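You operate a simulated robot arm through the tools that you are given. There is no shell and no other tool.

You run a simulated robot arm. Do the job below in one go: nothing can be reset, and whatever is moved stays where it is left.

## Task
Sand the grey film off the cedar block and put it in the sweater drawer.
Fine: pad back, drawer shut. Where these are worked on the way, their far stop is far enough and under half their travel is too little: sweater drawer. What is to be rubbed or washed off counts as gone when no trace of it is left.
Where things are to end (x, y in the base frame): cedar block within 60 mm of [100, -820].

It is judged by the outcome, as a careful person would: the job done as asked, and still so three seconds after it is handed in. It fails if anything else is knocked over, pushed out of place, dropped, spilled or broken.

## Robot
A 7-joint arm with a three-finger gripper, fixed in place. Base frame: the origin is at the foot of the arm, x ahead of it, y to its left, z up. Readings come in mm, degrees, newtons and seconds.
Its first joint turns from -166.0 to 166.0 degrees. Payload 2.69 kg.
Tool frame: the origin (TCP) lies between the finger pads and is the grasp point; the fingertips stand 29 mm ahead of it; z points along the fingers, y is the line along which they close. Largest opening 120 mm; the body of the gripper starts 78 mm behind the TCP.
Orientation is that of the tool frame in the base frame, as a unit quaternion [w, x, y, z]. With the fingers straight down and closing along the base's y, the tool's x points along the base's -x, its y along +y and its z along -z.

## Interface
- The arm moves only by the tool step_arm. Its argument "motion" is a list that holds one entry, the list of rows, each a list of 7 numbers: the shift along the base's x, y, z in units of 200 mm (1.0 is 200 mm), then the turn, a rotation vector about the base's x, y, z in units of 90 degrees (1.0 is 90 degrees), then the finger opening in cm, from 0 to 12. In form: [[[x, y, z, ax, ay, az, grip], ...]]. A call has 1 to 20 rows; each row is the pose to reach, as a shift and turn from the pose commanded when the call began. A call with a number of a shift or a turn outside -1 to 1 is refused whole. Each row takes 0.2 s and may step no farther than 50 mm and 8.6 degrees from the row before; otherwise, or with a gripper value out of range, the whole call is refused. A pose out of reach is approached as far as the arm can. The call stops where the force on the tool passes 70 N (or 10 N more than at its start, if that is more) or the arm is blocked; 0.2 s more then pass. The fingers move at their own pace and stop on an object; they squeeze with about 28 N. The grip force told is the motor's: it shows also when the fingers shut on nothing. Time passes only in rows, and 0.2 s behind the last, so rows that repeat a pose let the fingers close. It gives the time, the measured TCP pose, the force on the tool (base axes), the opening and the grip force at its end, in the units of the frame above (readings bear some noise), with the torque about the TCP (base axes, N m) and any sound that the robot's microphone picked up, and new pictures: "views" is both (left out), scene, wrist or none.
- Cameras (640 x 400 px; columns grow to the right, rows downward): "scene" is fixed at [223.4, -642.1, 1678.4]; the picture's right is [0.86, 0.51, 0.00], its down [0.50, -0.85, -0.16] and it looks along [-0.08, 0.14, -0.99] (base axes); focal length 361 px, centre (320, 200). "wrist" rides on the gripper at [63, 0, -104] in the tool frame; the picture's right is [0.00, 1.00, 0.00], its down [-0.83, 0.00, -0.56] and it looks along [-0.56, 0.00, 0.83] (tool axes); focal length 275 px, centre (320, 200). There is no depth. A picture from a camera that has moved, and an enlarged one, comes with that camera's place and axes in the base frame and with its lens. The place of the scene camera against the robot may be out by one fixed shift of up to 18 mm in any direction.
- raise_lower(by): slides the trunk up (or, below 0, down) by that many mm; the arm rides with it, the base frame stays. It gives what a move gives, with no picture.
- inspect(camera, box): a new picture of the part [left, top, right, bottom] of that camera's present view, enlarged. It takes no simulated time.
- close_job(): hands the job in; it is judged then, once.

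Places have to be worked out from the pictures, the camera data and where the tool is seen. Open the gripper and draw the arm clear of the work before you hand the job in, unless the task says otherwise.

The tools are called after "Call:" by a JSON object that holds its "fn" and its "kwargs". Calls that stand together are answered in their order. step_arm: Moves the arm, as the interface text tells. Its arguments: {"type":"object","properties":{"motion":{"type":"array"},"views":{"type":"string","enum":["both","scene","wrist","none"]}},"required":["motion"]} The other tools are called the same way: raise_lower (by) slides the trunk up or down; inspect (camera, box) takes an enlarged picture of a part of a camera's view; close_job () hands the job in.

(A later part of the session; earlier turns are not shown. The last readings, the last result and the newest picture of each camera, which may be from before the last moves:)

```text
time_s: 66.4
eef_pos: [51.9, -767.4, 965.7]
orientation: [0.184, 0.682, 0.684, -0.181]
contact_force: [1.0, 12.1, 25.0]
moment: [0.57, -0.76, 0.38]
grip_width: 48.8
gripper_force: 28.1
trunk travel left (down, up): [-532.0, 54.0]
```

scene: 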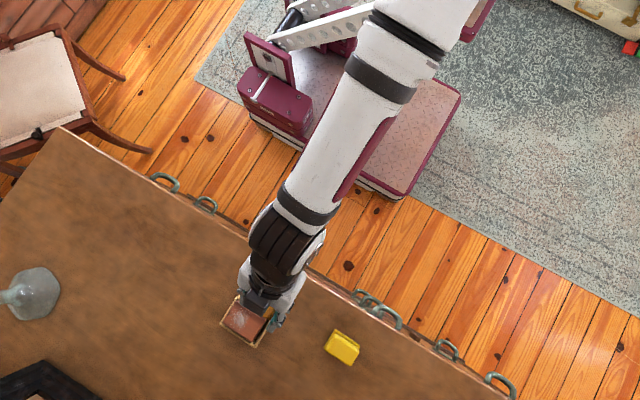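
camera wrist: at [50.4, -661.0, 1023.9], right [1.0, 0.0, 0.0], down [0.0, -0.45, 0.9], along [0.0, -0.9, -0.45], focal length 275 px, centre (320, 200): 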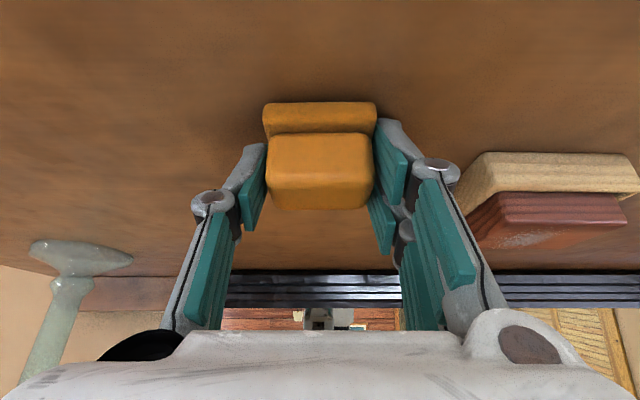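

The torque shows the contact is at +31 mm in x: the forked right fingertip sits lower than the sole, so it was touching instead of the pad. I release here and re-grip a bit higher and centred on the pad body.

Call:
{"fn": "step_arm", "kwargs": {"motion": [[[0, 0, 0.015, 0, 0, 0, 3], [0, 0, 0.015, 0, 0, 0, 5], [0, 0, 0.015, 0, 0, 0, 7.5], [0, 0, 0.06, 0, 0, 0, 7.5], [0, 0.01, 0.06, 0, 0, 0, 7.5], [0, 0.01, 0.06, 0, 0, 0, 7.5]]], "views": "wrist"}}

Call:
{"fn": "inspect", "kwargs": {"camera": "wrist", "box": [180, 60, 460, 240]}}

```text
time_s: 67.8
eef_pos: [52.4, -765.4, 973.5]
orientation: [0.183, 0.683, 0.684, -0.18]
contact_force: [0.5, -0.3, -0.6]
moment: [0.0, -0.01, 0.0]
grip_width: 75.1
gripper_force: 0.1
trunk travel left (down, up): [-532.0, 54.0]
camera wrist: at [50.8, -659.5, 1031.5], right [1.0, 0.01, 0.0], down [0.0, -0.45, 0.9], along [0.0, -0.9, -0.45], focal length 275 px, centre (320, 200)
```

wrist: 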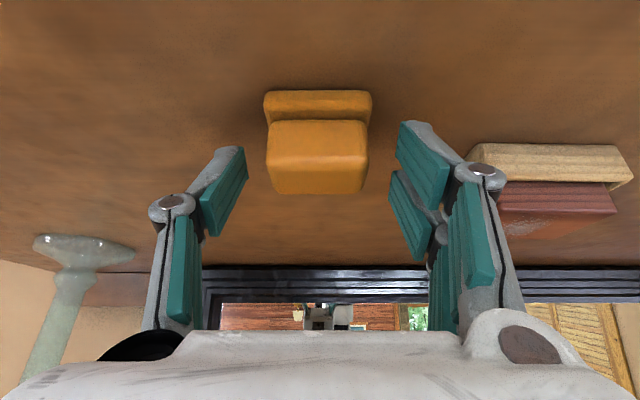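

```text
2.22 times, centred on (320, 150) of wrist
camera zoom: at [50.8, -659.5, 1031.5], right [1.0, 0.01, 0.0], down [0.0, -0.45, 0.9], along [0.0, -0.9, -0.45], focal length 612 px, centre (320, 311)
```

zoom: 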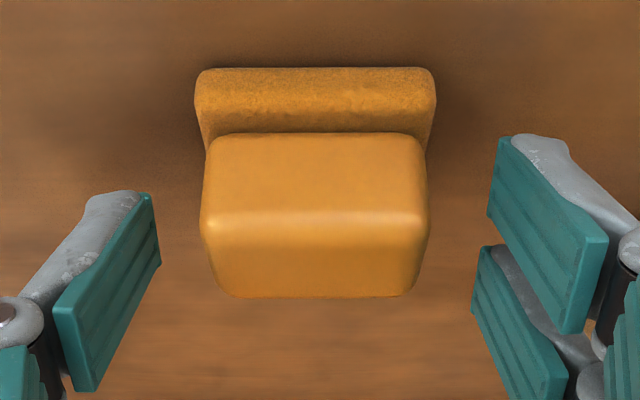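

The pad sits flat at ≈(50,-774), and the finger line passes through its body centre. I close here and lift slowly.

Call:
{"fn": "step_arm", "kwargs": {"motion": [[[-0.012, 0, -0.005, 0, 0, 0, 7], [-0.012, 0, -0.005, 0, 0, 0, 5], [-0.012, 0, -0.005, 0, 0, 0, 3], [-0.012, 0, -0.005, 0, 0, 0, 3], [-0.012, 0, -0.005, 0, 0, 0, 3]]], "views": "wrist"}}

Call:
{"fn": "step_arm", "kwargs": {"motion": [[[0, 0, 0.02, 0, 0, 0, 3], [0, 0, 0.04, 0, 0, 0, 3], [0, 0, 0.06, 0, 0, 0, 3], [0, 0, 0.08, 0, 0, 0, 3], [0, 0, 0.08, 0, 0, 0, 3]]], "views": "wrist"}}

```text
time_s: 69.0
eef_pos: [50.1, -764.9, 972.2]
orientation: [0.183, 0.683, 0.683, -0.181]
contact_force: [1.0, 0.0, 0.3]
moment: [0.02, -0.06, -0.03]
grip_width: 46.6
gripper_force: 28.5
trunk travel left (down, up): [-532.0, 54.0]
camera wrist: at [48.8, -659.3, 1030.2], right [1.0, 0.0, 0.0], down [0.0, -0.45, 0.9], along [0.0, -0.9, -0.45], focal length 275 px, centre (320, 200)
```

wrist: 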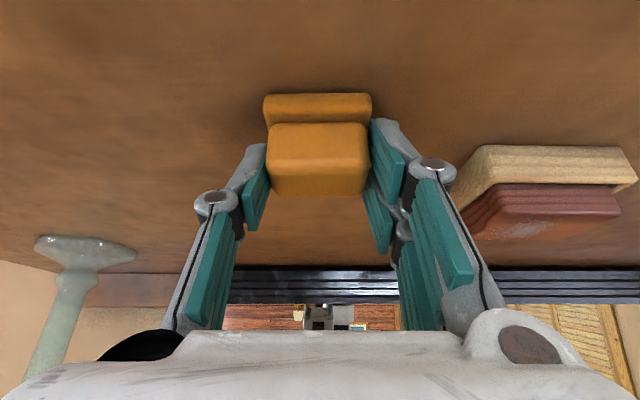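

```text
time_s: 70.2
eef_pos: [49.8, -764.9, 987.9]
orientation: [0.183, 0.683, 0.684, -0.18]
contact_force: [0.4, -0.3, 0.0]
moment: [0.0, -0.01, 0.02]
grip_width: 46.7
gripper_force: 28.1
trunk travel left (down, up): [-532.0, 54.0]
camera wrist: at [48.9, -659.4, 1046.7], right [1.0, 0.0, 0.0], down [0.0, -0.45, 0.9], along [0.0, -0.9, -0.45], focal length 275 px, centre (320, 200)
```

wrist: 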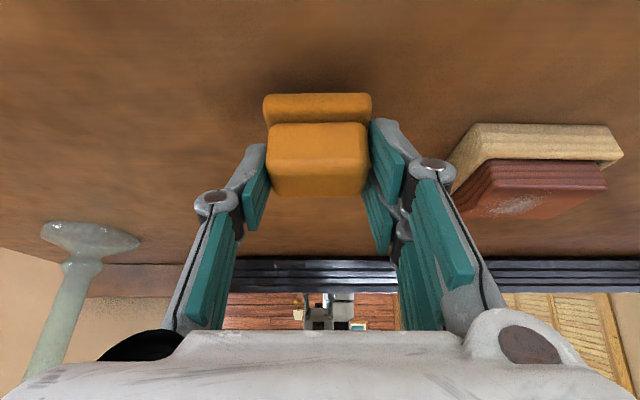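

Held firmly at body width with the sole ~7 mm below the fingertips. I carry it over the block's left part and descend to a hover.

Call:
{"fn": "step_arm", "kwargs": {"motion": [[[0, 0, 0.15, 0, 0, 0, 3], [0.15, -0.05, 0.25, 0, 0, 0, 3], [0.35, -0.15, 0.25, 0, 0, 0, 3], [0.5, -0.25, 0.25, 0, 0, 0, 3], [0.586, -0.283, 0.22, 0, 0, 0, 3], [0.586, -0.283, 0.15, 0, 0, 0, 3], [0.586, -0.283, 0.15, 0, 0, 0, 3]]], "views": "wrist"}}

Call:
{"fn": "step_arm", "kwargs": {"motion": [[[0, 0, -0.01, 0, 0, 0, 3], [0, 0, -0.02, 0, 0, 0, 3], [0, 0, -0.02, 0, 0, 0, 3]]], "views": "none"}}

```text
time_s: 71.8
eef_pos: [167.3, -822.0, 1019.5]
orientation: [0.184, 0.683, 0.684, -0.18]
contact_force: [0.1, 0.2, 0.3]
moment: [0.0, 0.01, 0.0]
grip_width: 46.4
gripper_force: 27.8
trunk travel left (down, up): [-532.0, 54.0]
camera wrist: at [166.9, -716.5, 1076.9], right [1.0, 0.01, 0.0], down [0.0, -0.45, 0.9], along [0.0, -0.9, -0.45], focal length 275 px, centre (320, 200)
```

wrist: 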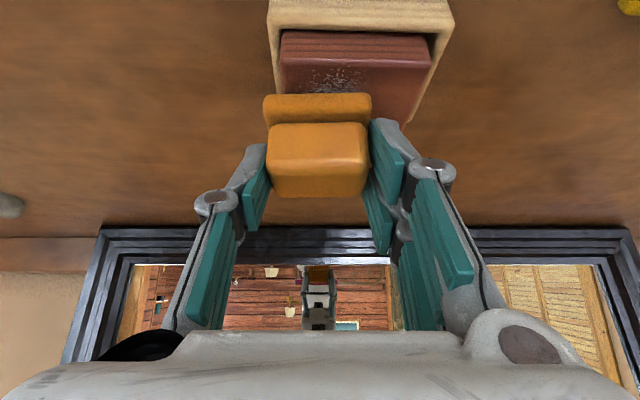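

```text
time_s: 72.6
eef_pos: [166.4, -822.0, 1014.2]
orientation: [0.183, 0.682, 0.684, -0.182]
contact_force: [0.0, 1.0, 0.4]
moment: [-0.02, 0.01, 0.0]
grip_width: 46.5
gripper_force: 27.7
trunk travel left (down, up): [-532.0, 54.0]
```

Still free at 1014. I continue down in small steps to find contact.

Call:
{"fn": "step_arm", "kwargs": {"motion": [[[0, 0, -0.01, 0, 0, 0, 3], [0, 0, -0.015, 0, 0, 0, 3], [0, 0, -0.015, 0, 0, 0, 3]]], "views": "none"}}

Call:
{"fn": "step_arm", "kwargs": {"motion": [[[0, 0, -0.01, 0, 0, 0, 3], [0, 0, -0.01, 0, 0, 0, 3]]], "views": "none"}}

```text
time_s: 73.4
eef_pos: [166.6, -823.5, 1014.2]
orientation: [0.184, 0.683, 0.683, -0.181]
contact_force: [2.6, -0.4, 10.0]
moment: [0.07, -0.27, -0.01]
grip_width: 46.9
gripper_force: 28.0
trunk travel left (down, up): [-532.0, 54.0]
```

```text
time_s: 74.0
eef_pos: [167.4, -823.5, 1013.2]
orientation: [0.184, 0.683, 0.682, -0.183]
contact_force: [1.4, 0.8, 24.8]
moment: [0.14, -0.41, -0.02]
grip_width: 46.6
gripper_force: 28.4
trunk travel left (down, up): [-532.0, 54.0]
```

Contact at ~1013.5. I back off to about 12 N and rub in x with short strokes, then lift for a look.

Call:
{"fn": "step_arm", "kwargs": {"motion": [[[0.0, 0, 0.008, 0, 0, 0, 3], [0.05, 0, 0.008, 0, 0, 0, 3], [0.1, 0, 0.008, 0, 0, 0, 3], [0.05, 0, 0.008, 0, 0, 0, 3], [0.0, 0, 0.008, 0, 0, 0, 3], [0.05, 0, 0.008, 0, 0, 0, 3], [0.1, 0, 0.008, 0, 0, 0, 3]]], "views": "wrist"}}

Call:
{"fn": "step_arm", "kwargs": {"motion": [[[0, 0, 0.1, 0, 0, 0, 3], [0, 0.1, 0.25, 0, 0, 0, 3], [0, 0.25, 0.3, 0, 0, 0, 3], [0.1, 0.4, 0.3, 0, 0, 0, 3], [0.1, 0.4, 0.3, 0, 0, 0, 3]]], "views": "none"}}

Call:
{"fn": "inspect", "kwargs": {"camera": "scene", "box": [210, 280, 310, 370]}}

```text
time_s: 75.6
eef_pos: [184.2, -822.7, 1013.7]
orientation: [0.182, 0.683, 0.683, -0.183]
contact_force: [-8.6, -0.8, 23.7]
moment: [-0.02, 0.12, -0.04]
grip_width: 46.7
gripper_force: 27.6
trunk travel left (down, up): [-532.0, 54.0]
camera wrist: at [183.1, -717.0, 1071.1], right [1.0, 0.0, 0.0], down [0.0, -0.44, 0.9], along [0.0, -0.9, -0.44], focal length 275 px, centre (320, 200)
```

wrist: 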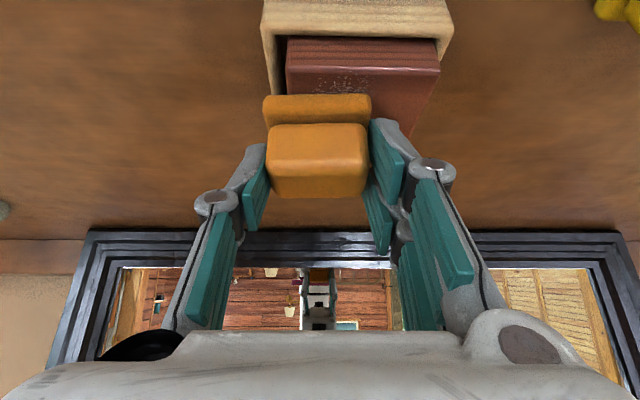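

```text
time_s: 76.8
eef_pos: [208.4, -742.2, 1072.6]
orientation: [0.182, 0.684, 0.683, -0.18]
contact_force: [-0.3, 0.2, -0.6]
moment: [-0.04, 0.0, -0.03]
grip_width: 46.7
gripper_force: 27.5
trunk travel left (down, up): [-532.0, 54.0]
```

```text
4.44 times, centred on (260, 325) of scene
camera zoom: at [223.4, -642.1, 1678.4], right [0.86, 0.51, 0.0], down [0.5, -0.85, -0.16], along [-0.08, 0.14, -0.99], focal length 1603 px, centre (587, -356)
```

zoom: 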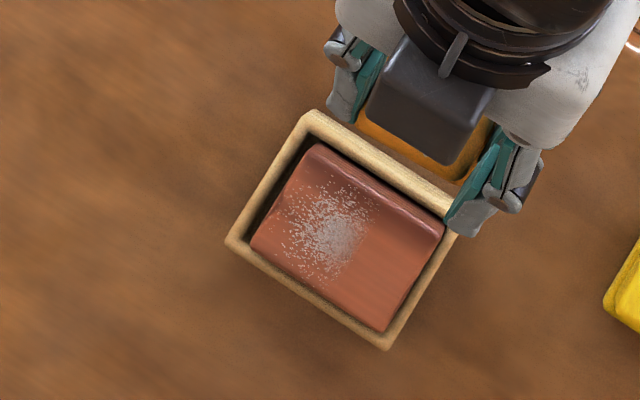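

The tray got dragged again (now back near its original x≈194) without sliding: at ~20 N the pad sticks to the block. I retry with only ~3 N, where the tray's weight should hold it, and strokes both ways.

Call:
{"fn": "step_arm", "kwargs": {"motion": [[[-0.05, -0.2, 0, 0, 0, 0, 3], [-0.107, -0.385, 0, 0, 0, 0, 3], [-0.107, -0.4, -0.2, 0, 0, 0, 3], [-0.107, -0.4, -0.28, 0, 0, 0, 3], [-0.107, -0.4, -0.294, 0, 0, 0, 3], [-0.107, -0.4, -0.294, 0, 0, 0, 3]]], "views": "none"}}

Call:
{"fn": "step_arm", "kwargs": {"motion": [[[-0.025, 0, 0, 0, 0, 0, 3], [-0.05, 0, 0, 0, 0, 0, 3], [-0.025, 0, 0, 0, 0, 0, 3], [0, 0, 0, 0, 0, 0, 3]]], "views": "wrist"}}

```text
time_s: 78.2
eef_pos: [185.3, -821.7, 1013.9]
orientation: [0.183, 0.683, 0.683, -0.18]
contact_force: [0.3, -0.1, 0.8]
moment: [0.01, 0.0, -0.05]
grip_width: 46.4
gripper_force: 27.8
trunk travel left (down, up): [-532.0, 54.0]
```

```text
time_s: 79.2
eef_pos: [185.4, -823.1, 1012.4]
orientation: [0.183, 0.683, 0.683, -0.18]
contact_force: [-2.9, -0.5, 6.5]
moment: [-0.02, -0.08, -0.02]
grip_width: 46.4
gripper_force: 27.8
trunk travel left (down, up): [-532.0, 54.0]
camera wrist: at [183.6, -716.8, 1071.6], right [1.0, 0.0, 0.0], down [0.0, -0.44, 0.9], along [0.0, -0.9, -0.44], focal length 275 px, centre (320, 200)
```

wrist: 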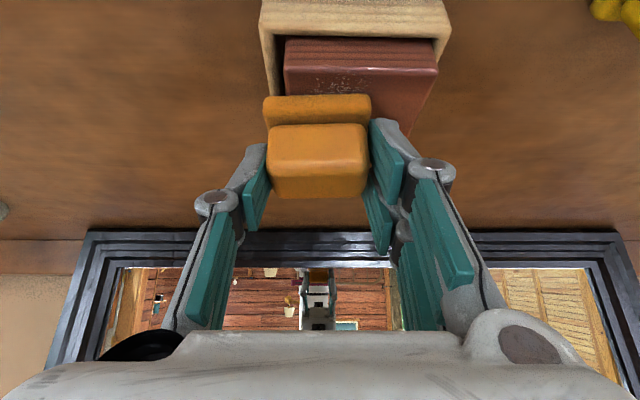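

At ~3–6 N it appears to slide with the tray staying put. I make several wider strokes at this pressure across lanes in y, then check.

Call:
{"fn": "step_arm", "kwargs": {"motion": [[[-0.05, 0, 0, 0, 0, 0, 3], [-0.1, 0, 0, 0, 0, 0, 3], [-0.05, 0, 0, 0, 0, 0, 3], [0, 0, 0, 0, 0, 0, 3], [0, 0.03, 0, 0, 0, 0, 3], [-0.05, 0.03, 0, 0, 0, 0, 3], [-0.1, 0.03, 0, 0, 0, 0, 3], [-0.05, 0.03, 0, 0, 0, 0, 3], [0, 0.03, 0, 0, 0, 0, 3], [0, -0.03, 0, 0, 0, 0, 3], [-0.05, -0.03, 0, 0, 0, 0, 3], [-0.1, -0.03, 0, 0, 0, 0, 3], [-0.05, -0.03, 0, 0, 0, 0, 3], [0, -0.03, 0, 0, 0, 0, 3]]], "views": "none"}}

Call:
{"fn": "step_arm", "kwargs": {"motion": [[[0, 0, 0.1, 0, 0, 0, 3], [0, 0.1, 0.25, 0, 0, 0, 3], [0, 0.25, 0.3, 0, 0, 0, 3], [0.1, 0.4, 0.3, 0, 0, 0, 3], [0.1, 0.45, 0.3, 0, 0, 0, 3]]], "views": "none"}}

Call:
{"fn": "inspect", "kwargs": {"camera": "scene", "box": [210, 280, 310, 370]}}

```text
time_s: 82.2
eef_pos: [181.8, -827.1, 1013.1]
orientation: [0.183, 0.683, 0.683, -0.182]
contact_force: [-10.7, -0.3, 20.7]
moment: [0.01, 0.1, 0.01]
grip_width: 46.6
gripper_force: 28.0
trunk travel left (down, up): [-532.0, 54.0]
```

```text
time_s: 83.4
eef_pos: [205.2, -737.0, 1071.8]
orientation: [0.182, 0.684, 0.683, -0.18]
contact_force: [-0.2, 0.5, -0.4]
moment: [0.03, -0.01, -0.01]
grip_width: 46.6
gripper_force: 27.7
trunk travel left (down, up): [-532.0, 54.0]
```

```text
4.44 times, centred on (260, 325) of scene
camera zoom: at [223.4, -642.1, 1678.4], right [0.86, 0.51, 0.0], down [0.5, -0.85, -0.16], along [-0.08, 0.14, -0.99], focal length 1603 px, centre (587, -356)
```

zoom: 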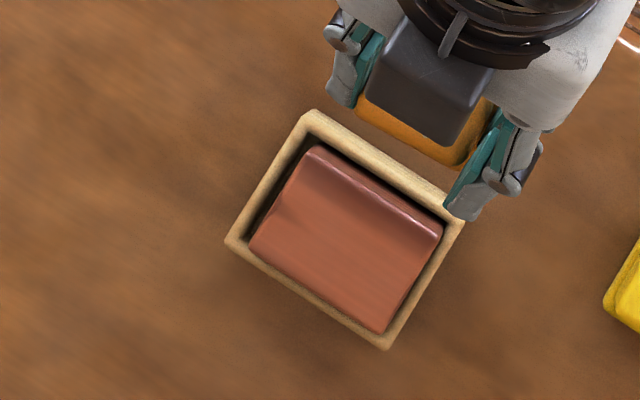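

The film is gone in the scene view, and the tray has stayed near its original place. I zoom in tightly to check for any trace.

Call:
{"fn": "inspect", "kwargs": {"camera": "scene", "box": [240, 305, 290, 340]}}

Call:
{"fn": "inspect", "kwargs": {"camera": "scene", "box": [250, 320, 300, 365]}}

```text
11.43 times, centred on (265, 322) of scene
camera zoom: at [223.4, -642.1, 1678.4], right [0.86, 0.51, 0.0], down [0.5, -0.85, -0.16], along [-0.08, 0.14, -0.99], focal length 4123 px, centre (949, -1200)
```

zoom: 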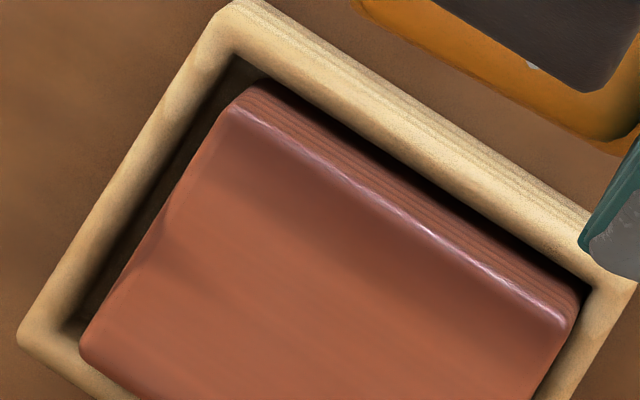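

```text
8.89 times, centred on (275, 342) of scene
camera zoom: at [223.4, -642.1, 1678.4], right [0.86, 0.51, 0.0], down [0.5, -0.85, -0.16], along [-0.08, 0.14, -0.99], focal length 3207 px, centre (720, -1067)
```

zoom: 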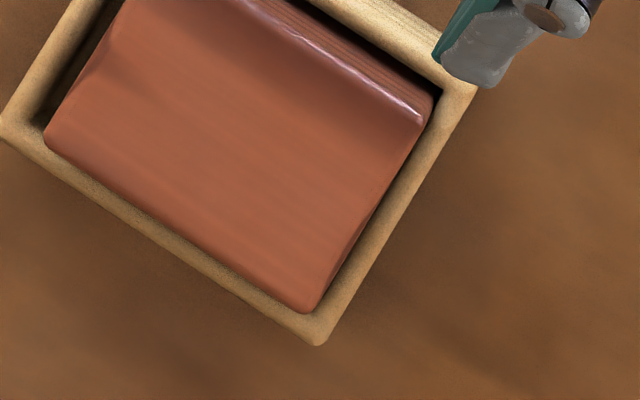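

Block top is clean. I return the orange pad to its starting spot (pad centre ≈ (51.5,-771)).

Call:
{"fn": "step_arm", "kwargs": {"motion": [[[-0.2, 0, 0, 0, 0, 0, 3], [-0.42, -0.05, 0, 0, 0, 0, 3], [-0.62, -0.1, 0, 0, 0, 0, 3], [-0.768, -0.125, -0.05, 0, 0, 0, 3], [-0.768, -0.125, -0.25, 0, 0, 0, 3], [-0.768, -0.125, -0.42, 0, 0, 0, 3], [-0.768, -0.125, -0.485, 0, 0, 0, 3], [-0.768, -0.125, -0.485, 0, 0, 0, 3]]], "views": "wrist"}}

Call:
{"fn": "step_arm", "kwargs": {"motion": [[[0, 0, -0.008, 0, 0, 0, 3], [0, 0, -0.012, 0, 0, 0, 3], [0, 0, -0.012, 0, 0, 0, 3]]], "views": "none"}}

```text
time_s: 85.2
eef_pos: [52.3, -762.6, 974.6]
orientation: [0.183, 0.684, 0.683, -0.18]
contact_force: [0.0, -0.7, -0.5]
moment: [-0.03, 0.02, 0.04]
grip_width: 46.5
gripper_force: 28.1
trunk travel left (down, up): [-532.0, 54.0]
camera wrist: at [51.1, -656.7, 1032.8], right [1.0, 0.0, 0.0], down [0.0, -0.45, 0.9], along [0.0, -0.9, -0.45], focal length 275 px, centre (320, 200)
```

wrist: 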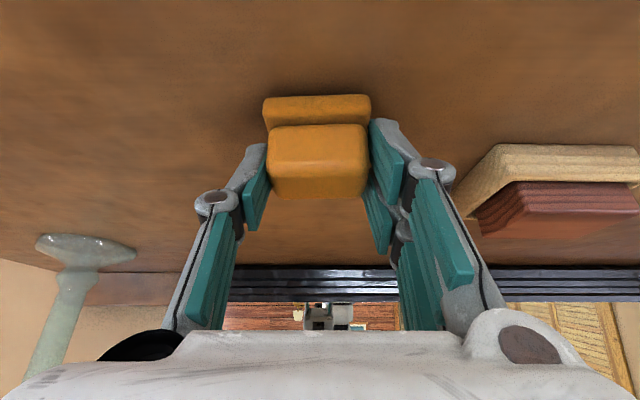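

```text
time_s: 86.0
eef_pos: [51.6, -763.6, 972.4]
orientation: [0.183, 0.683, 0.683, -0.181]
contact_force: [0.1, -0.2, -0.8]
moment: [-0.03, 0.0, -0.04]
grip_width: 46.5
gripper_force: 28.1
trunk travel left (down, up): [-532.0, 54.0]
```

Not yet touching; I lower in 1 mm steps until there is contact, then release.

Call:
{"fn": "step_arm", "kwargs": {"motion": [[[0, 0, -0.005, 0, 0, 0, 3], [0, 0, -0.01, 0, 0, 0, 3], [0, 0, -0.01, 0, 0, 0, 3]]], "views": "none"}}

```text
time_s: 86.8
eef_pos: [53.5, -763.1, 971.0]
orientation: [0.184, 0.683, 0.684, -0.181]
contact_force: [1.0, 1.7, 6.0]
moment: [0.07, -0.17, 0.04]
grip_width: 46.4
gripper_force: 27.7
trunk travel left (down, up): [-532.0, 54.0]
```

Contact (6 N). I open the fingers and lift away.

Call:
{"fn": "step_arm", "kwargs": {"motion": [[[0, 0, 0.002, 0, 0, 0, 4.7], [0, 0, 0.002, 0, 0, 0, 6], [0, 0, 0.002, 0, 0, 0, 8], [0, 0, 0.05, 0, 0, 0, 8], [0, 0, 0.2, 0, 0, 0, 8], [0, 0.05, 0.4, 0, 0, 0, 8], [0, 0.05, 0.4, 0, 0, 0, 8]]]}}

Call:
{"fn": "inspect", "kwargs": {"camera": "wrist", "box": [240, 0, 640, 250]}}

Call:
{"fn": "inspect", "kwargs": {"camera": "scene", "box": [180, 230, 380, 370]}}

```text
time_s: 88.4
eef_pos: [51.6, -753.8, 1050.7]
orientation: [0.182, 0.683, 0.684, -0.18]
contact_force: [0.8, 0.1, 0.7]
moment: [0.01, 0.0, -0.04]
grip_width: 80.2
gripper_force: 0.1
trunk travel left (down, up): [-532.0, 54.0]
camera wrist: at [49.9, -648.4, 1108.8], right [1.0, 0.0, 0.0], down [0.0, -0.45, 0.9], along [0.0, -0.9, -0.45], focal length 275 px, centre (320, 200)
```

scene: 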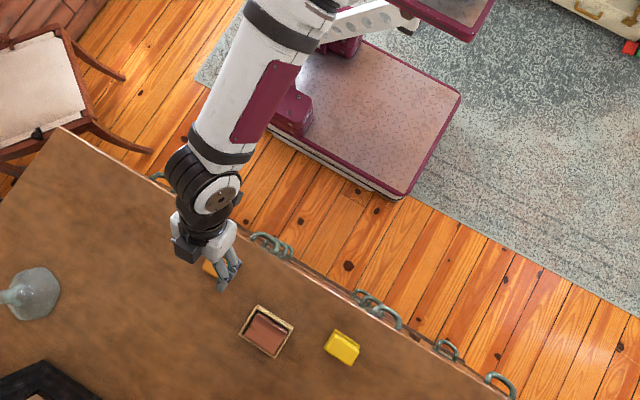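
wrist: 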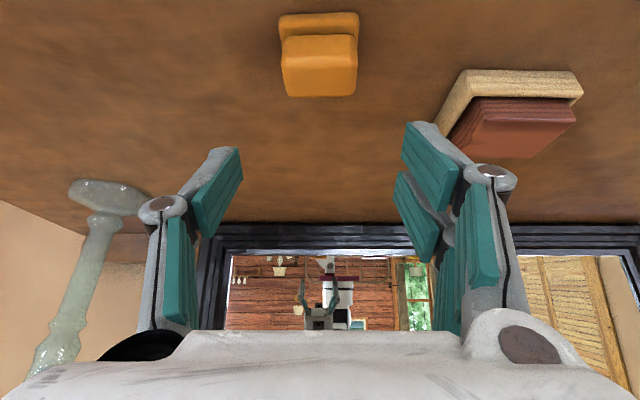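

```text
1.60 times, centred on (440, 125) of wrist
camera zoom: at [49.9, -648.4, 1108.8], right [1.0, 0.0, 0.0], down [0.0, -0.45, 0.9], along [0.0, -0.9, -0.45], focal length 440 px, centre (128, 320)
```

zoom: 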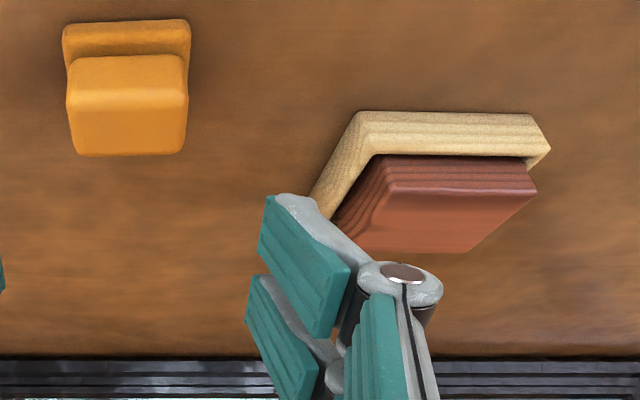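

```text
2.86 times, centred on (280, 300) of scene
camera zoom: at [223.4, -642.1, 1678.4], right [0.86, 0.51, 0.0], down [0.5, -0.85, -0.16], along [-0.08, 0.14, -0.99], focal length 1031 px, centre (434, -86)
```

zoom: 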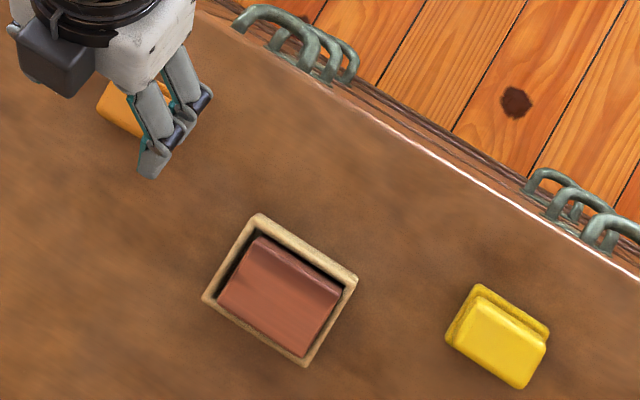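

Pad is back and the tray is within ~4 mm of its original spot. Now the drawer: I retract, bring the tool vertical, and yaw so the single finger faces the dresser, to hook the left handle of the top middle drawer from above.

Call:
{"fn": "step_arm", "kwargs": {"motion": [[[0, 0.2, 0.05, 0.09, 0, 0, 12], [0, 0.4, 0.05, 0.18, 0, 0, 12], [0.05, 0.6, 0.05, 0.27, 0, 0, 12], [0.1, 0.75, 0.05, 0.333, 0, 0, 12], [0.1, 0.75, 0.05, 0.333, 0, 0, 12]]], "views": "none"}}

Call:
{"fn": "step_arm", "kwargs": {"motion": [[[0, 0, 0, 0, 0, 0.09, 12], [0, 0, 0, 0, 0, 0.18, 12], [0, 0, 0, 0, 0, 0.27, 12], [0, 0, 0, 0, 0, 0.36, 12], [0, 0, 0, 0, 0, 0.45, 12], [0, 0, 0, 0, 0, 0.54, 12], [0, 0, 0, 0, 0, 0.63, 12], [0, 0, 0, 0, 0, 0.72, 12], [0, 0, 0, 0, 0, 0.81, 12], [0, 0, 0, 0, 0, 0.9, 12], [0, 0, 0, 0, 0, 0.98, 12], [0, 0, 0, 0, 0, 1, 12]]]}}

```text
time_s: 89.6
eef_pos: [72.8, -604.6, 1060.8]
orientation: [-0.001, 0.707, 0.707, 0.003]
contact_force: [0.5, -0.1, -0.2]
moment: [0.02, -0.02, 0.0]
grip_width: 120.0
gripper_force: 0.1
trunk travel left (down, up): [-532.0, 54.0]
```

```text
time_s: 92.2
eef_pos: [72.0, -603.7, 1060.8]
orientation: [-0.001, -0.001, 1.0, 0.002]
contact_force: [0.3, 0.5, 0.2]
moment: [-0.01, -0.02, 0.01]
grip_width: 119.8
gripper_force: 0.1
trunk travel left (down, up): [-532.0, 54.0]
camera wrist: at [9.0, -604.8, 1163.6], right [-0.01, 1.0, 0.0], down [0.83, 0.0, 0.55], along [0.55, 0.01, -0.83], focal length 275 px, centre (320, 200)
```

scene: 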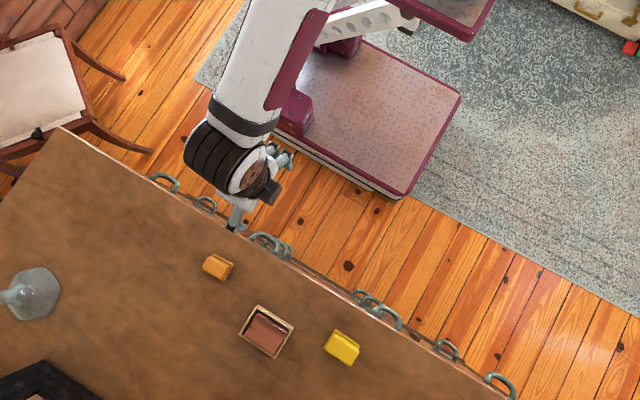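
wrist: 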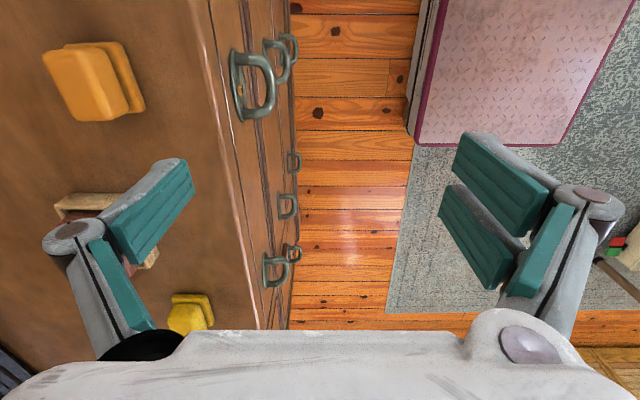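

The left handle is in view; I zoom in to locate its bar and gap.

Call:
{"fn": "inspect", "kwargs": {"camera": "wrist", "box": [200, 20, 310, 140]}}

```text
3.33 times, centred on (255, 80) of wrist
camera zoom: at [9.0, -604.8, 1163.6], right [-0.01, 1.0, 0.0], down [0.83, 0.0, 0.55], along [0.55, 0.01, -0.83], focal length 918 px, centre (537, 600)
```

zoom: 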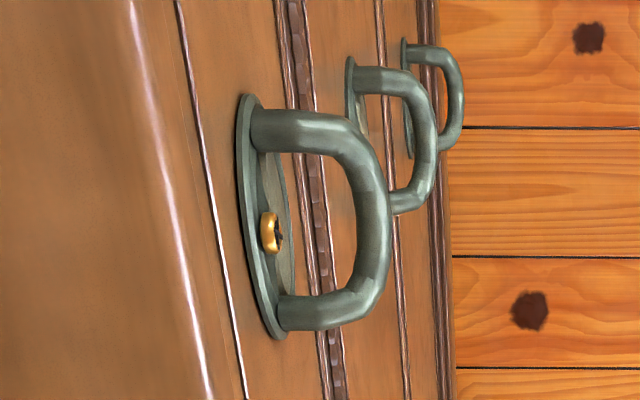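

Handle bar centre ≈ (84,-666,781), 14 mm thick, with ~35 mm gap behind it. I tilt the tool 35° toward the dresser and come down in front of it with a narrow opening.

Call:
{"fn": "step_arm", "kwargs": {"motion": [[[0.03, 0.02, -0.05, -0.09, 0, 0, 6], [0.06, 0.02, -0.15, -0.18, 0, 0, 6], [0.06, 0.02, -0.3, -0.27, 0, 0, 6], [0.06, 0.02, -0.5, -0.36, 0, 0, 5], [0.06, 0.02, -0.7, -0.389, 0, 0, 5], [0.06, 0.02, -0.85, -0.389, 0, 0, 5], [0.06, 0.02, -0.9, -0.389, 0, 0, 5]]]}}

Call:
{"fn": "inspect", "kwargs": {"camera": "wrist", "box": [160, 60, 400, 260]}}

```text
time_s: 93.8
eef_pos: [83.4, -599.9, 881.0]
orientation: [-0.003, 0.001, 0.954, -0.301]
contact_force: [0.3, -0.3, 0.0]
moment: [-0.01, 0.01, -0.02]
grip_width: 50.0
gripper_force: 0.1
trunk travel left (down, up): [-532.0, 54.0]
camera wrist: at [20.1, -542.1, 965.1], right [0.0, 0.82, -0.57], down [0.83, 0.32, 0.45], along [0.55, -0.47, -0.69], focal length 275 px, centre (320, 200)
```

scene: 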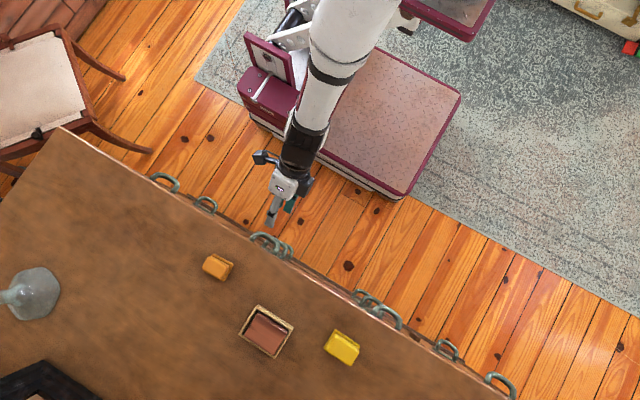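
wrist: 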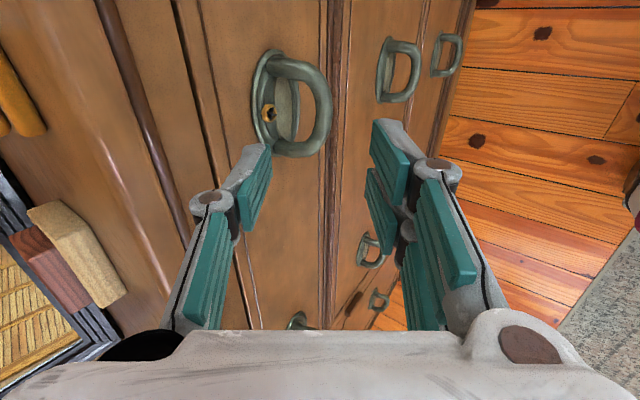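

```text
2.00 times, centred on (280, 160) of wrist
camera zoom: at [20.1, -542.1, 965.1], right [0.0, 0.82, -0.57], down [0.83, 0.32, 0.45], along [0.55, -0.47, -0.69], focal length 551 px, centre (400, 280)
```

zoom: 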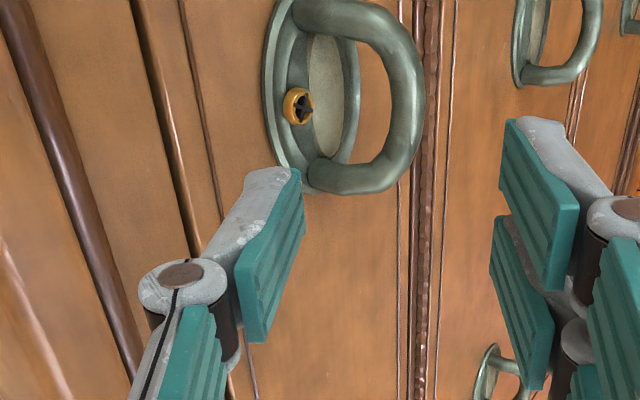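

The bar lies right on the tool axis, ~120 mm ahead. I narrow to 3 cm and advance along the tool axis so the single finger goes behind the bar.

Call:
{"fn": "step_arm", "kwargs": {"motion": [[[0.003, -0.08, -0.12, 0, 0, 0, 3], [0.003, -0.147, -0.234, 0, 0, 0, 3], [0.003, -0.22, -0.336, 0, 0, 0, 3], [0.003, -0.22, -0.336, 0, 0, 0, 3]]], "views": "wrist"}}

Call:
{"fn": "inspect", "kwargs": {"camera": "wrist", "box": [180, 60, 420, 260]}}

```text
time_s: 94.8
eef_pos: [83.6, -643.3, 814.8]
orientation: [-0.002, 0.002, 0.954, -0.299]
contact_force: [-0.2, 0.3, -0.1]
moment: [-0.01, 0.02, 0.0]
grip_width: 30.0
gripper_force: 0.1
trunk travel left (down, up): [-532.0, 54.0]
camera wrist: at [20.8, -584.1, 899.9], right [0.0, 0.82, -0.57], down [0.83, 0.32, 0.45], along [0.55, -0.47, -0.69], focal length 275 px, centre (320, 200)
```

wrist: 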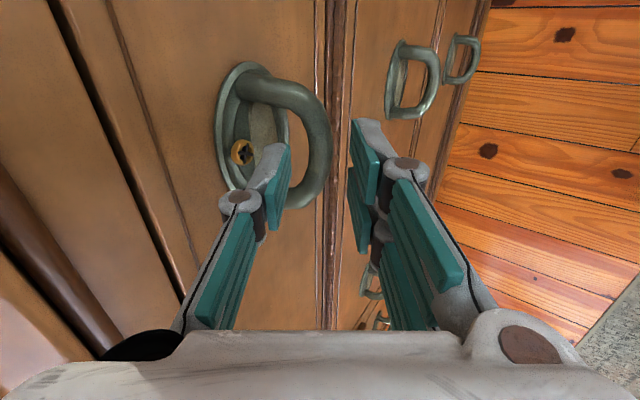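

```text
2.00 times, centred on (300, 160) of wrist
camera zoom: at [20.8, -584.1, 899.9], right [0.0, 0.82, -0.57], down [0.83, 0.32, 0.45], along [0.55, -0.47, -0.69], focal length 551 px, centre (360, 280)
```

zoom: 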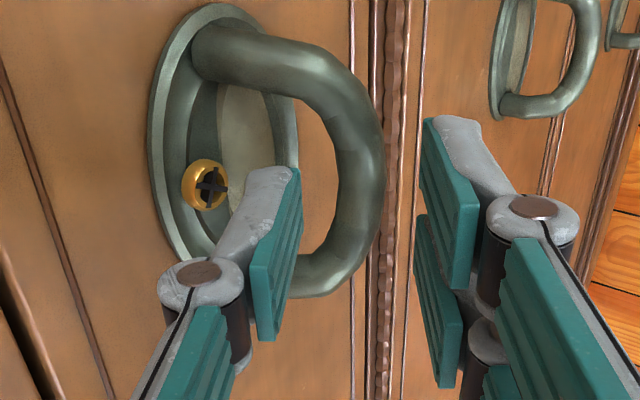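

Aligned: the finger tip sits above the gap and the bar is centred between the fingers. I advance 26 mm more along the axis.

Call:
{"fn": "step_arm", "kwargs": {"motion": [[[0, -0.025, -0.036, 0, 0, 0, 3], [0, -0.05, -0.072, 0, 0, 0, 3], [0, -0.075, -0.107, 0, 0, 0, 3], [0, -0.075, -0.107, 0, 0, 0, 3]]], "views": "wrist"}}

Call:
{"fn": "inspect", "kwargs": {"camera": "wrist", "box": [180, 60, 420, 260]}}

```text
time_s: 95.8
eef_pos: [85.0, -658.0, 792.5]
orientation: [-0.002, 0.001, 0.954, -0.3]
contact_force: [0.4, -0.5, -0.7]
moment: [0.0, -0.04, 0.01]
grip_width: 29.8
gripper_force: 0.0
trunk travel left (down, up): [-532.0, 54.0]
camera wrist: at [21.3, -599.1, 877.4], right [0.0, 0.82, -0.57], down [0.83, 0.32, 0.45], along [0.55, -0.47, -0.69], focal length 275 px, centre (320, 200)
```

wrist: 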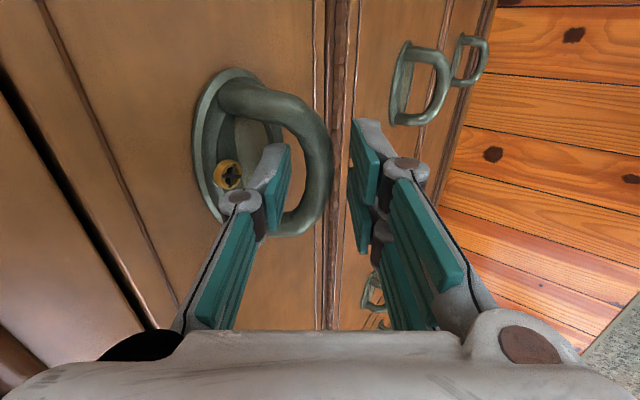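

```text
2.00 times, centred on (300, 160) of wrist
camera zoom: at [21.3, -599.1, 877.4], right [0.0, 0.82, -0.57], down [0.83, 0.32, 0.45], along [0.55, -0.47, -0.69], focal length 551 px, centre (360, 280)
```

zoom: 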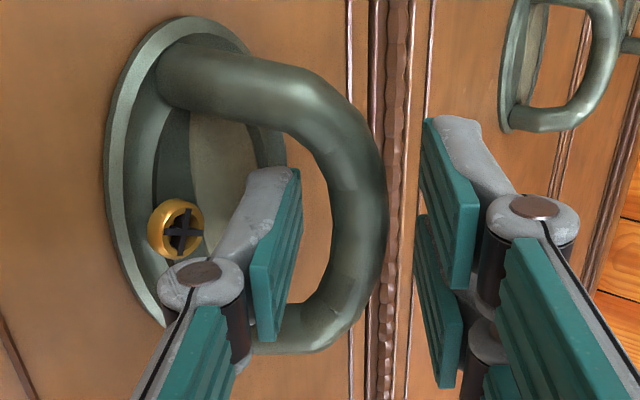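

No contact forces; the finger is behind the bar. I close on the bar.

Call:
{"fn": "step_arm", "kwargs": {"motion": [[[0, 0, 0, 0, 0, 0, 2], [0, 0, 0, 0, 0, 0, 1], [0, 0, 0, 0, 0, 0, 0.5], [0, 0, 0, 0, 0, 0, 0.5]]], "views": "wrist"}}

Call:
{"fn": "inspect", "kwargs": {"camera": "wrist", "box": [180, 60, 420, 260]}}

```text
time_s: 96.8
eef_pos: [83.9, -659.7, 793.3]
orientation: [-0.001, 0.001, 0.954, -0.301]
contact_force: [0.3, -3.7, 14.2]
moment: [-0.09, -0.01, -0.12]
grip_width: 13.1
gripper_force: 39.2
trunk travel left (down, up): [-532.0, 54.0]
camera wrist: at [21.3, -599.8, 878.6], right [0.0, 0.82, -0.57], down [0.83, 0.32, 0.45], along [0.55, -0.48, -0.68], focal length 275 px, centre (320, 200)
```

wrist: 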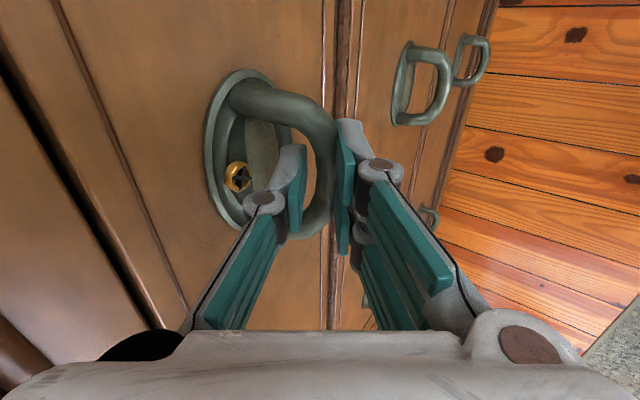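

```text
2.00 times, centred on (300, 160) of wrist
camera zoom: at [21.3, -599.8, 878.6], right [0.0, 0.82, -0.57], down [0.83, 0.32, 0.45], along [0.55, -0.48, -0.68], focal length 551 px, centre (360, 280)
```

zoom: 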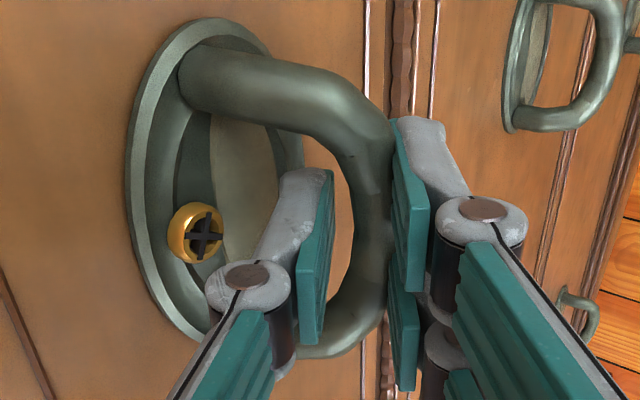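

The bar is gripped (13 mm). I pull gently 30 mm in +y to see whether the drawer slides.

Call:
{"fn": "step_arm", "kwargs": {"motion": [[[0, 0.03, 0, 0, 0, 0, 0.5], [0, 0.06, 0, 0, 0, 0, 0.5], [0, 0.1, 0, 0, 0, 0, 0.5], [0, 0.15, 0, 0, 0, 0, 0.5], [0, 0.15, 0, 0, 0, 0, 0.5]]]}}

```text
time_s: 98.0
eef_pos: [84.4, -626.8, 793.8]
orientation: [-0.002, 0.0, 0.954, -0.301]
contact_force: [5.1, 1.8, 34.4]
moment: [-0.24, 0.03, -0.05]
grip_width: 13.1
gripper_force: 39.4
trunk travel left (down, up): [-532.0, 54.0]
camera wrist: at [21.3, -568.4, 878.6], right [0.0, 0.82, -0.57], down [0.83, 0.32, 0.45], along [0.55, -0.48, -0.68], focal length 275 px, centre (320, 200)
```

scene: 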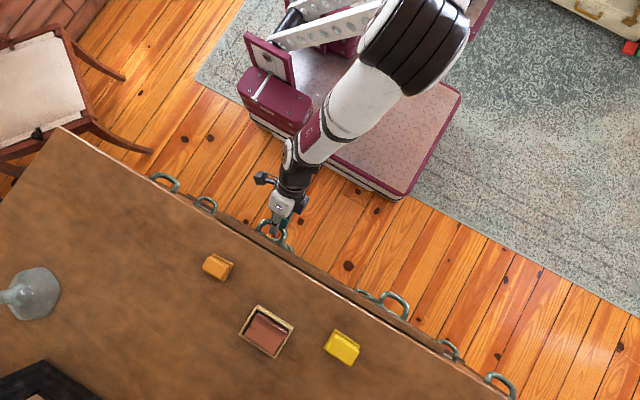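
wrist: 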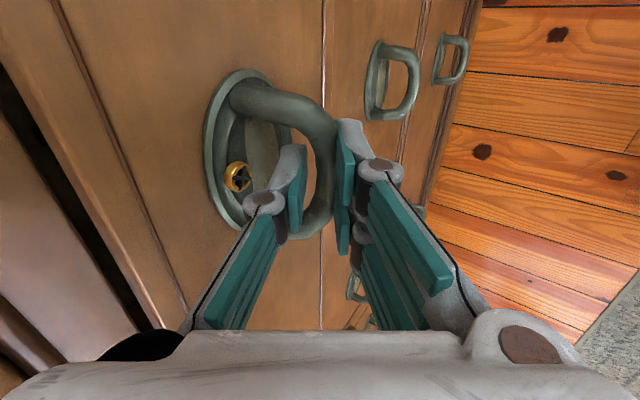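

The drawer slides. I ease z up 3 mm to relieve the vertical load and continue pulling.

Call:
{"fn": "step_arm", "kwargs": {"motion": [[[0, 0.05, 0.01, 0, 0, 0, 0.5], [0, 0.12, 0.015, 0, 0, 0, 0.5], [0, 0.2, 0.015, 0, 0, 0, 0.5], [0, 0.28, 0.015, 0, 0, 0, 0.5], [0, 0.36, 0.015, 0, 0, 0, 0.5], [0, 0.44, 0.015, 0, 0, 0, 0.5], [0, 0.5, 0.015, 0, 0, 0, 0.5], [0, 0.5, 0.015, 0, 0, 0, 0.5]]]}}

```text
time_s: 99.8
eef_pos: [85.1, -525.8, 794.4]
orientation: [-0.001, 0.001, 0.955, -0.297]
contact_force: [9.1, 4.0, -13.9]
moment: [0.15, 0.09, -0.32]
grip_width: 13.5
gripper_force: 38.9
trunk travel left (down, up): [-532.0, 54.0]
camera wrist: at [21.2, -467.7, 879.1], right [-0.01, 0.82, -0.57], down [0.83, 0.32, 0.45], along [0.55, -0.47, -0.69], focal length 275 px, centre (320, 200)
```

scene: 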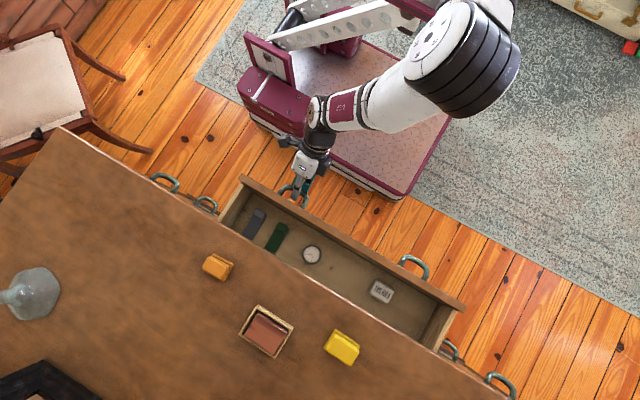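
wrist: 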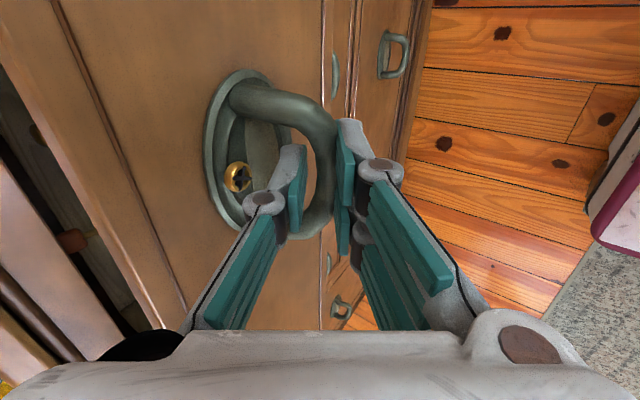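

The drawer is open ~133 mm and shows small items inside. I zoom in to see the contents and judge whether this is the sweater drawer.

Call:
{"fn": "inspect", "kwargs": {"camera": "scene", "box": [220, 180, 360, 280]}}

Call:
{"fn": "inspect", "kwargs": {"camera": "scene", "box": [350, 265, 420, 320]}}

Call:
{"fn": "inspect", "kwargs": {"camera": "scene", "box": [210, 170, 480, 360]}}

```text
4.00 times, centred on (290, 230) of scene
camera zoom: at [223.4, -642.1, 1678.4], right [0.86, 0.51, 0.0], down [0.5, -0.85, -0.16], along [-0.08, 0.14, -0.99], focal length 1443 px, centre (440, 80)
```

zoom: 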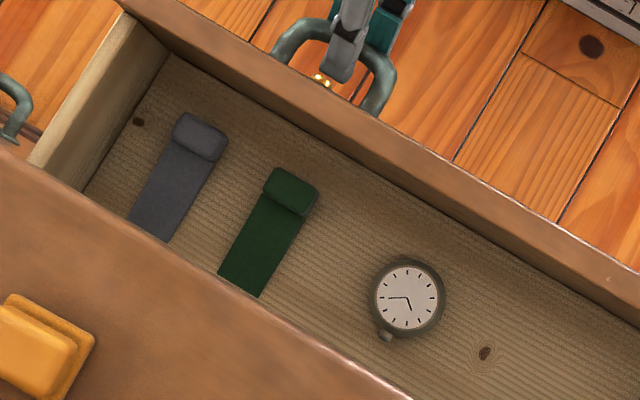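

```text
7.27 times, centred on (385, 292) of scene
camera zoom: at [223.4, -642.1, 1678.4], right [0.86, 0.51, 0.0], down [0.5, -0.85, -0.16], along [-0.08, 0.14, -0.99], focal length 2624 px, centre (-153, -473)
```

zoom: 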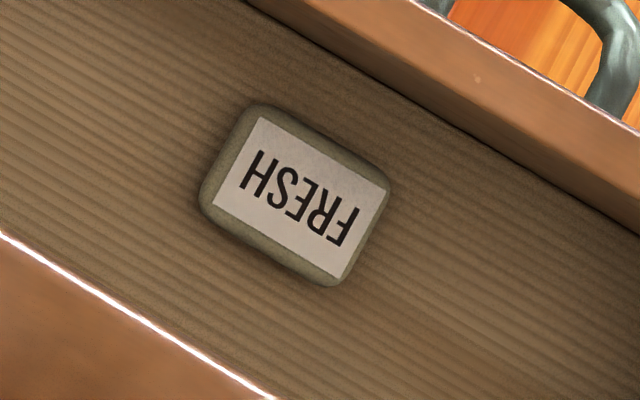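

```text
2.11 times, centred on (345, 265) of scene
camera zoom: at [223.4, -642.1, 1678.4], right [0.86, 0.51, 0.0], down [0.5, -0.85, -0.16], along [-0.08, 0.14, -0.99], focal length 760 px, centre (267, 63)
```

zoom: 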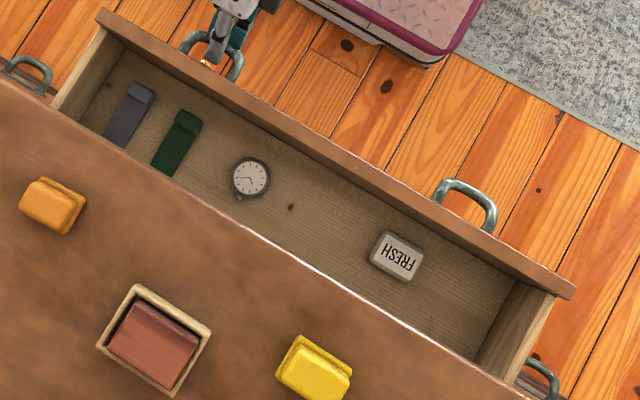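

This drawer holds socks, a pocket watch and a "FRESH" tin — a sock/valet drawer, with the target spot occupied — so the sweater drawer is likely one of the deeper ones below. I push this one shut again.

Call:
{"fn": "step_arm", "kwargs": {"motion": [[[0, -0.06, -0.005, 0, 0, 0, 0.5], [0, -0.14, -0.005, 0, 0, 0, 0.5], [0, -0.22, -0.005, 0, 0, 0, 0.5], [0, -0.3, -0.005, 0, 0, 0, 0.5], [0, -0.38, -0.005, 0, 0, 0, 0.5], [0, -0.46, -0.005, 0, 0, 0, 0.5], [0, -0.54, -0.005, 0, 0, 0, 0.5], [0, -0.6, -0.005, 0, 0, 0, 0.5], [0, -0.64, -0.005, 0, 0, 0, 0.5], [0, -0.665, -0.005, 0, 0, 0, 0.5], [0, -0.672, -0.005, 0, 0, 0, 0.5], [0, -0.672, -0.005, 0, 0, 0, 0.5]]]}}

```text
time_s: 102.4
eef_pos: [84.7, -662.4, 794.3]
orientation: [-0.002, 0.0, 0.954, -0.3]
contact_force: [10.6, 3.6, 2.6]
moment: [0.01, 0.13, -0.07]
grip_width: 13.1
gripper_force: 39.7
trunk travel left (down, up): [-532.0, 54.0]
camera wrist: at [21.1, -603.8, 878.8], right [0.0, 0.82, -0.57], down [0.83, 0.32, 0.45], along [0.55, -0.47, -0.68], focal length 275 px, centre (320, 200)
```

scene: 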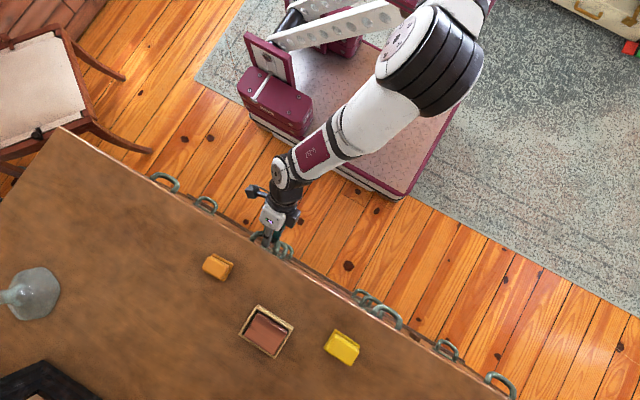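
wrist: 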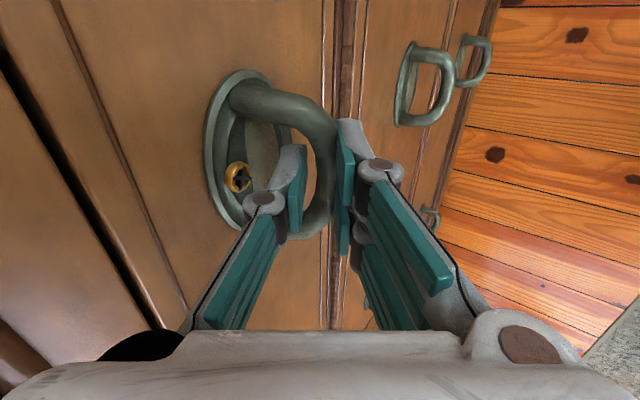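

Closed again. I release the bar, back out along the tool axis and move down in front of the second drawer's left handle.

Call:
{"fn": "step_arm", "kwargs": {"motion": [[[0, 0, 0, 0, 0, 0, 2], [0, 0, 0, 0, 0, 0, 3], [0, 0, 0, 0, 0, 0, 3], [0, 0.06, 0.082, 0, 0, 0, 3], [0, 0.15, 0.205, 0, 0, 0, 3], [0, 0.25, 0.3, 0, 0, 0, 3], [0, 0.4, 0.3, 0, 0, 0, 3], [0, 0.5, 0.1, 0, 0, 0, 3], [0, 0.5, -0.1, 0, 0, 0, 3], [0, 0.5, -0.3, 0, 0, 0, 3], [0, 0.5, -0.5, 0, 0, 0, 3], [0, 0.5, -0.6, 0, 0, 0, 3]]]}}

Call:
{"fn": "inspect", "kwargs": {"camera": "wrist", "box": [160, 0, 440, 200]}}

```text
time_s: 105.0
eef_pos: [84.0, -563.6, 673.4]
orientation: [-0.001, 0.0, 0.954, -0.3]
contact_force: [-0.6, 0.3, 0.1]
moment: [0.0, 0.0, -0.01]
grip_width: 30.0
gripper_force: 0.0
trunk travel left (down, up): [-532.0, 54.0]
camera wrist: at [20.8, -504.0, 757.8], right [0.0, 0.82, -0.57], down [0.83, 0.32, 0.45], along [0.55, -0.47, -0.69], focal length 275 px, centre (320, 200)
```

scene: 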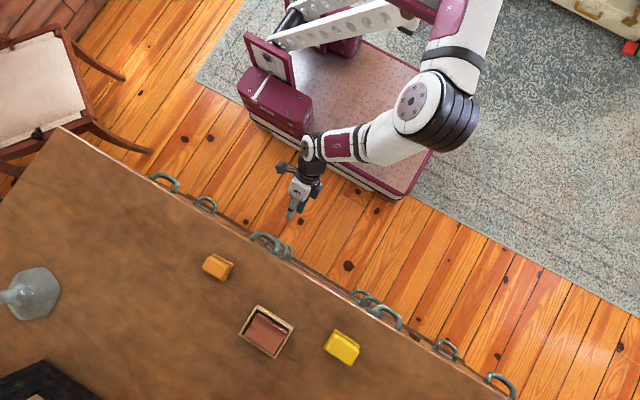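
wrist: 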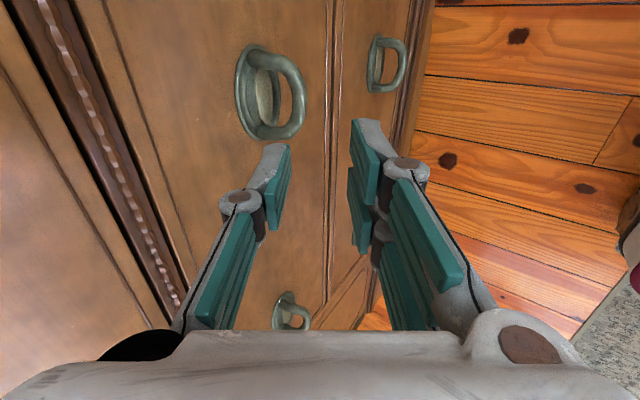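

```text
2.00 times, centred on (300, 100) of wrist
camera zoom: at [20.8, -504.0, 757.8], right [0.0, 0.82, -0.57], down [0.83, 0.32, 0.45], along [0.55, -0.47, -0.69], focal length 551 px, centre (360, 400)
```

zoom: 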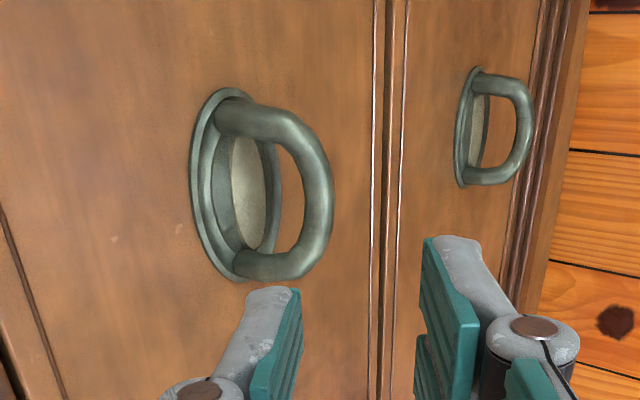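

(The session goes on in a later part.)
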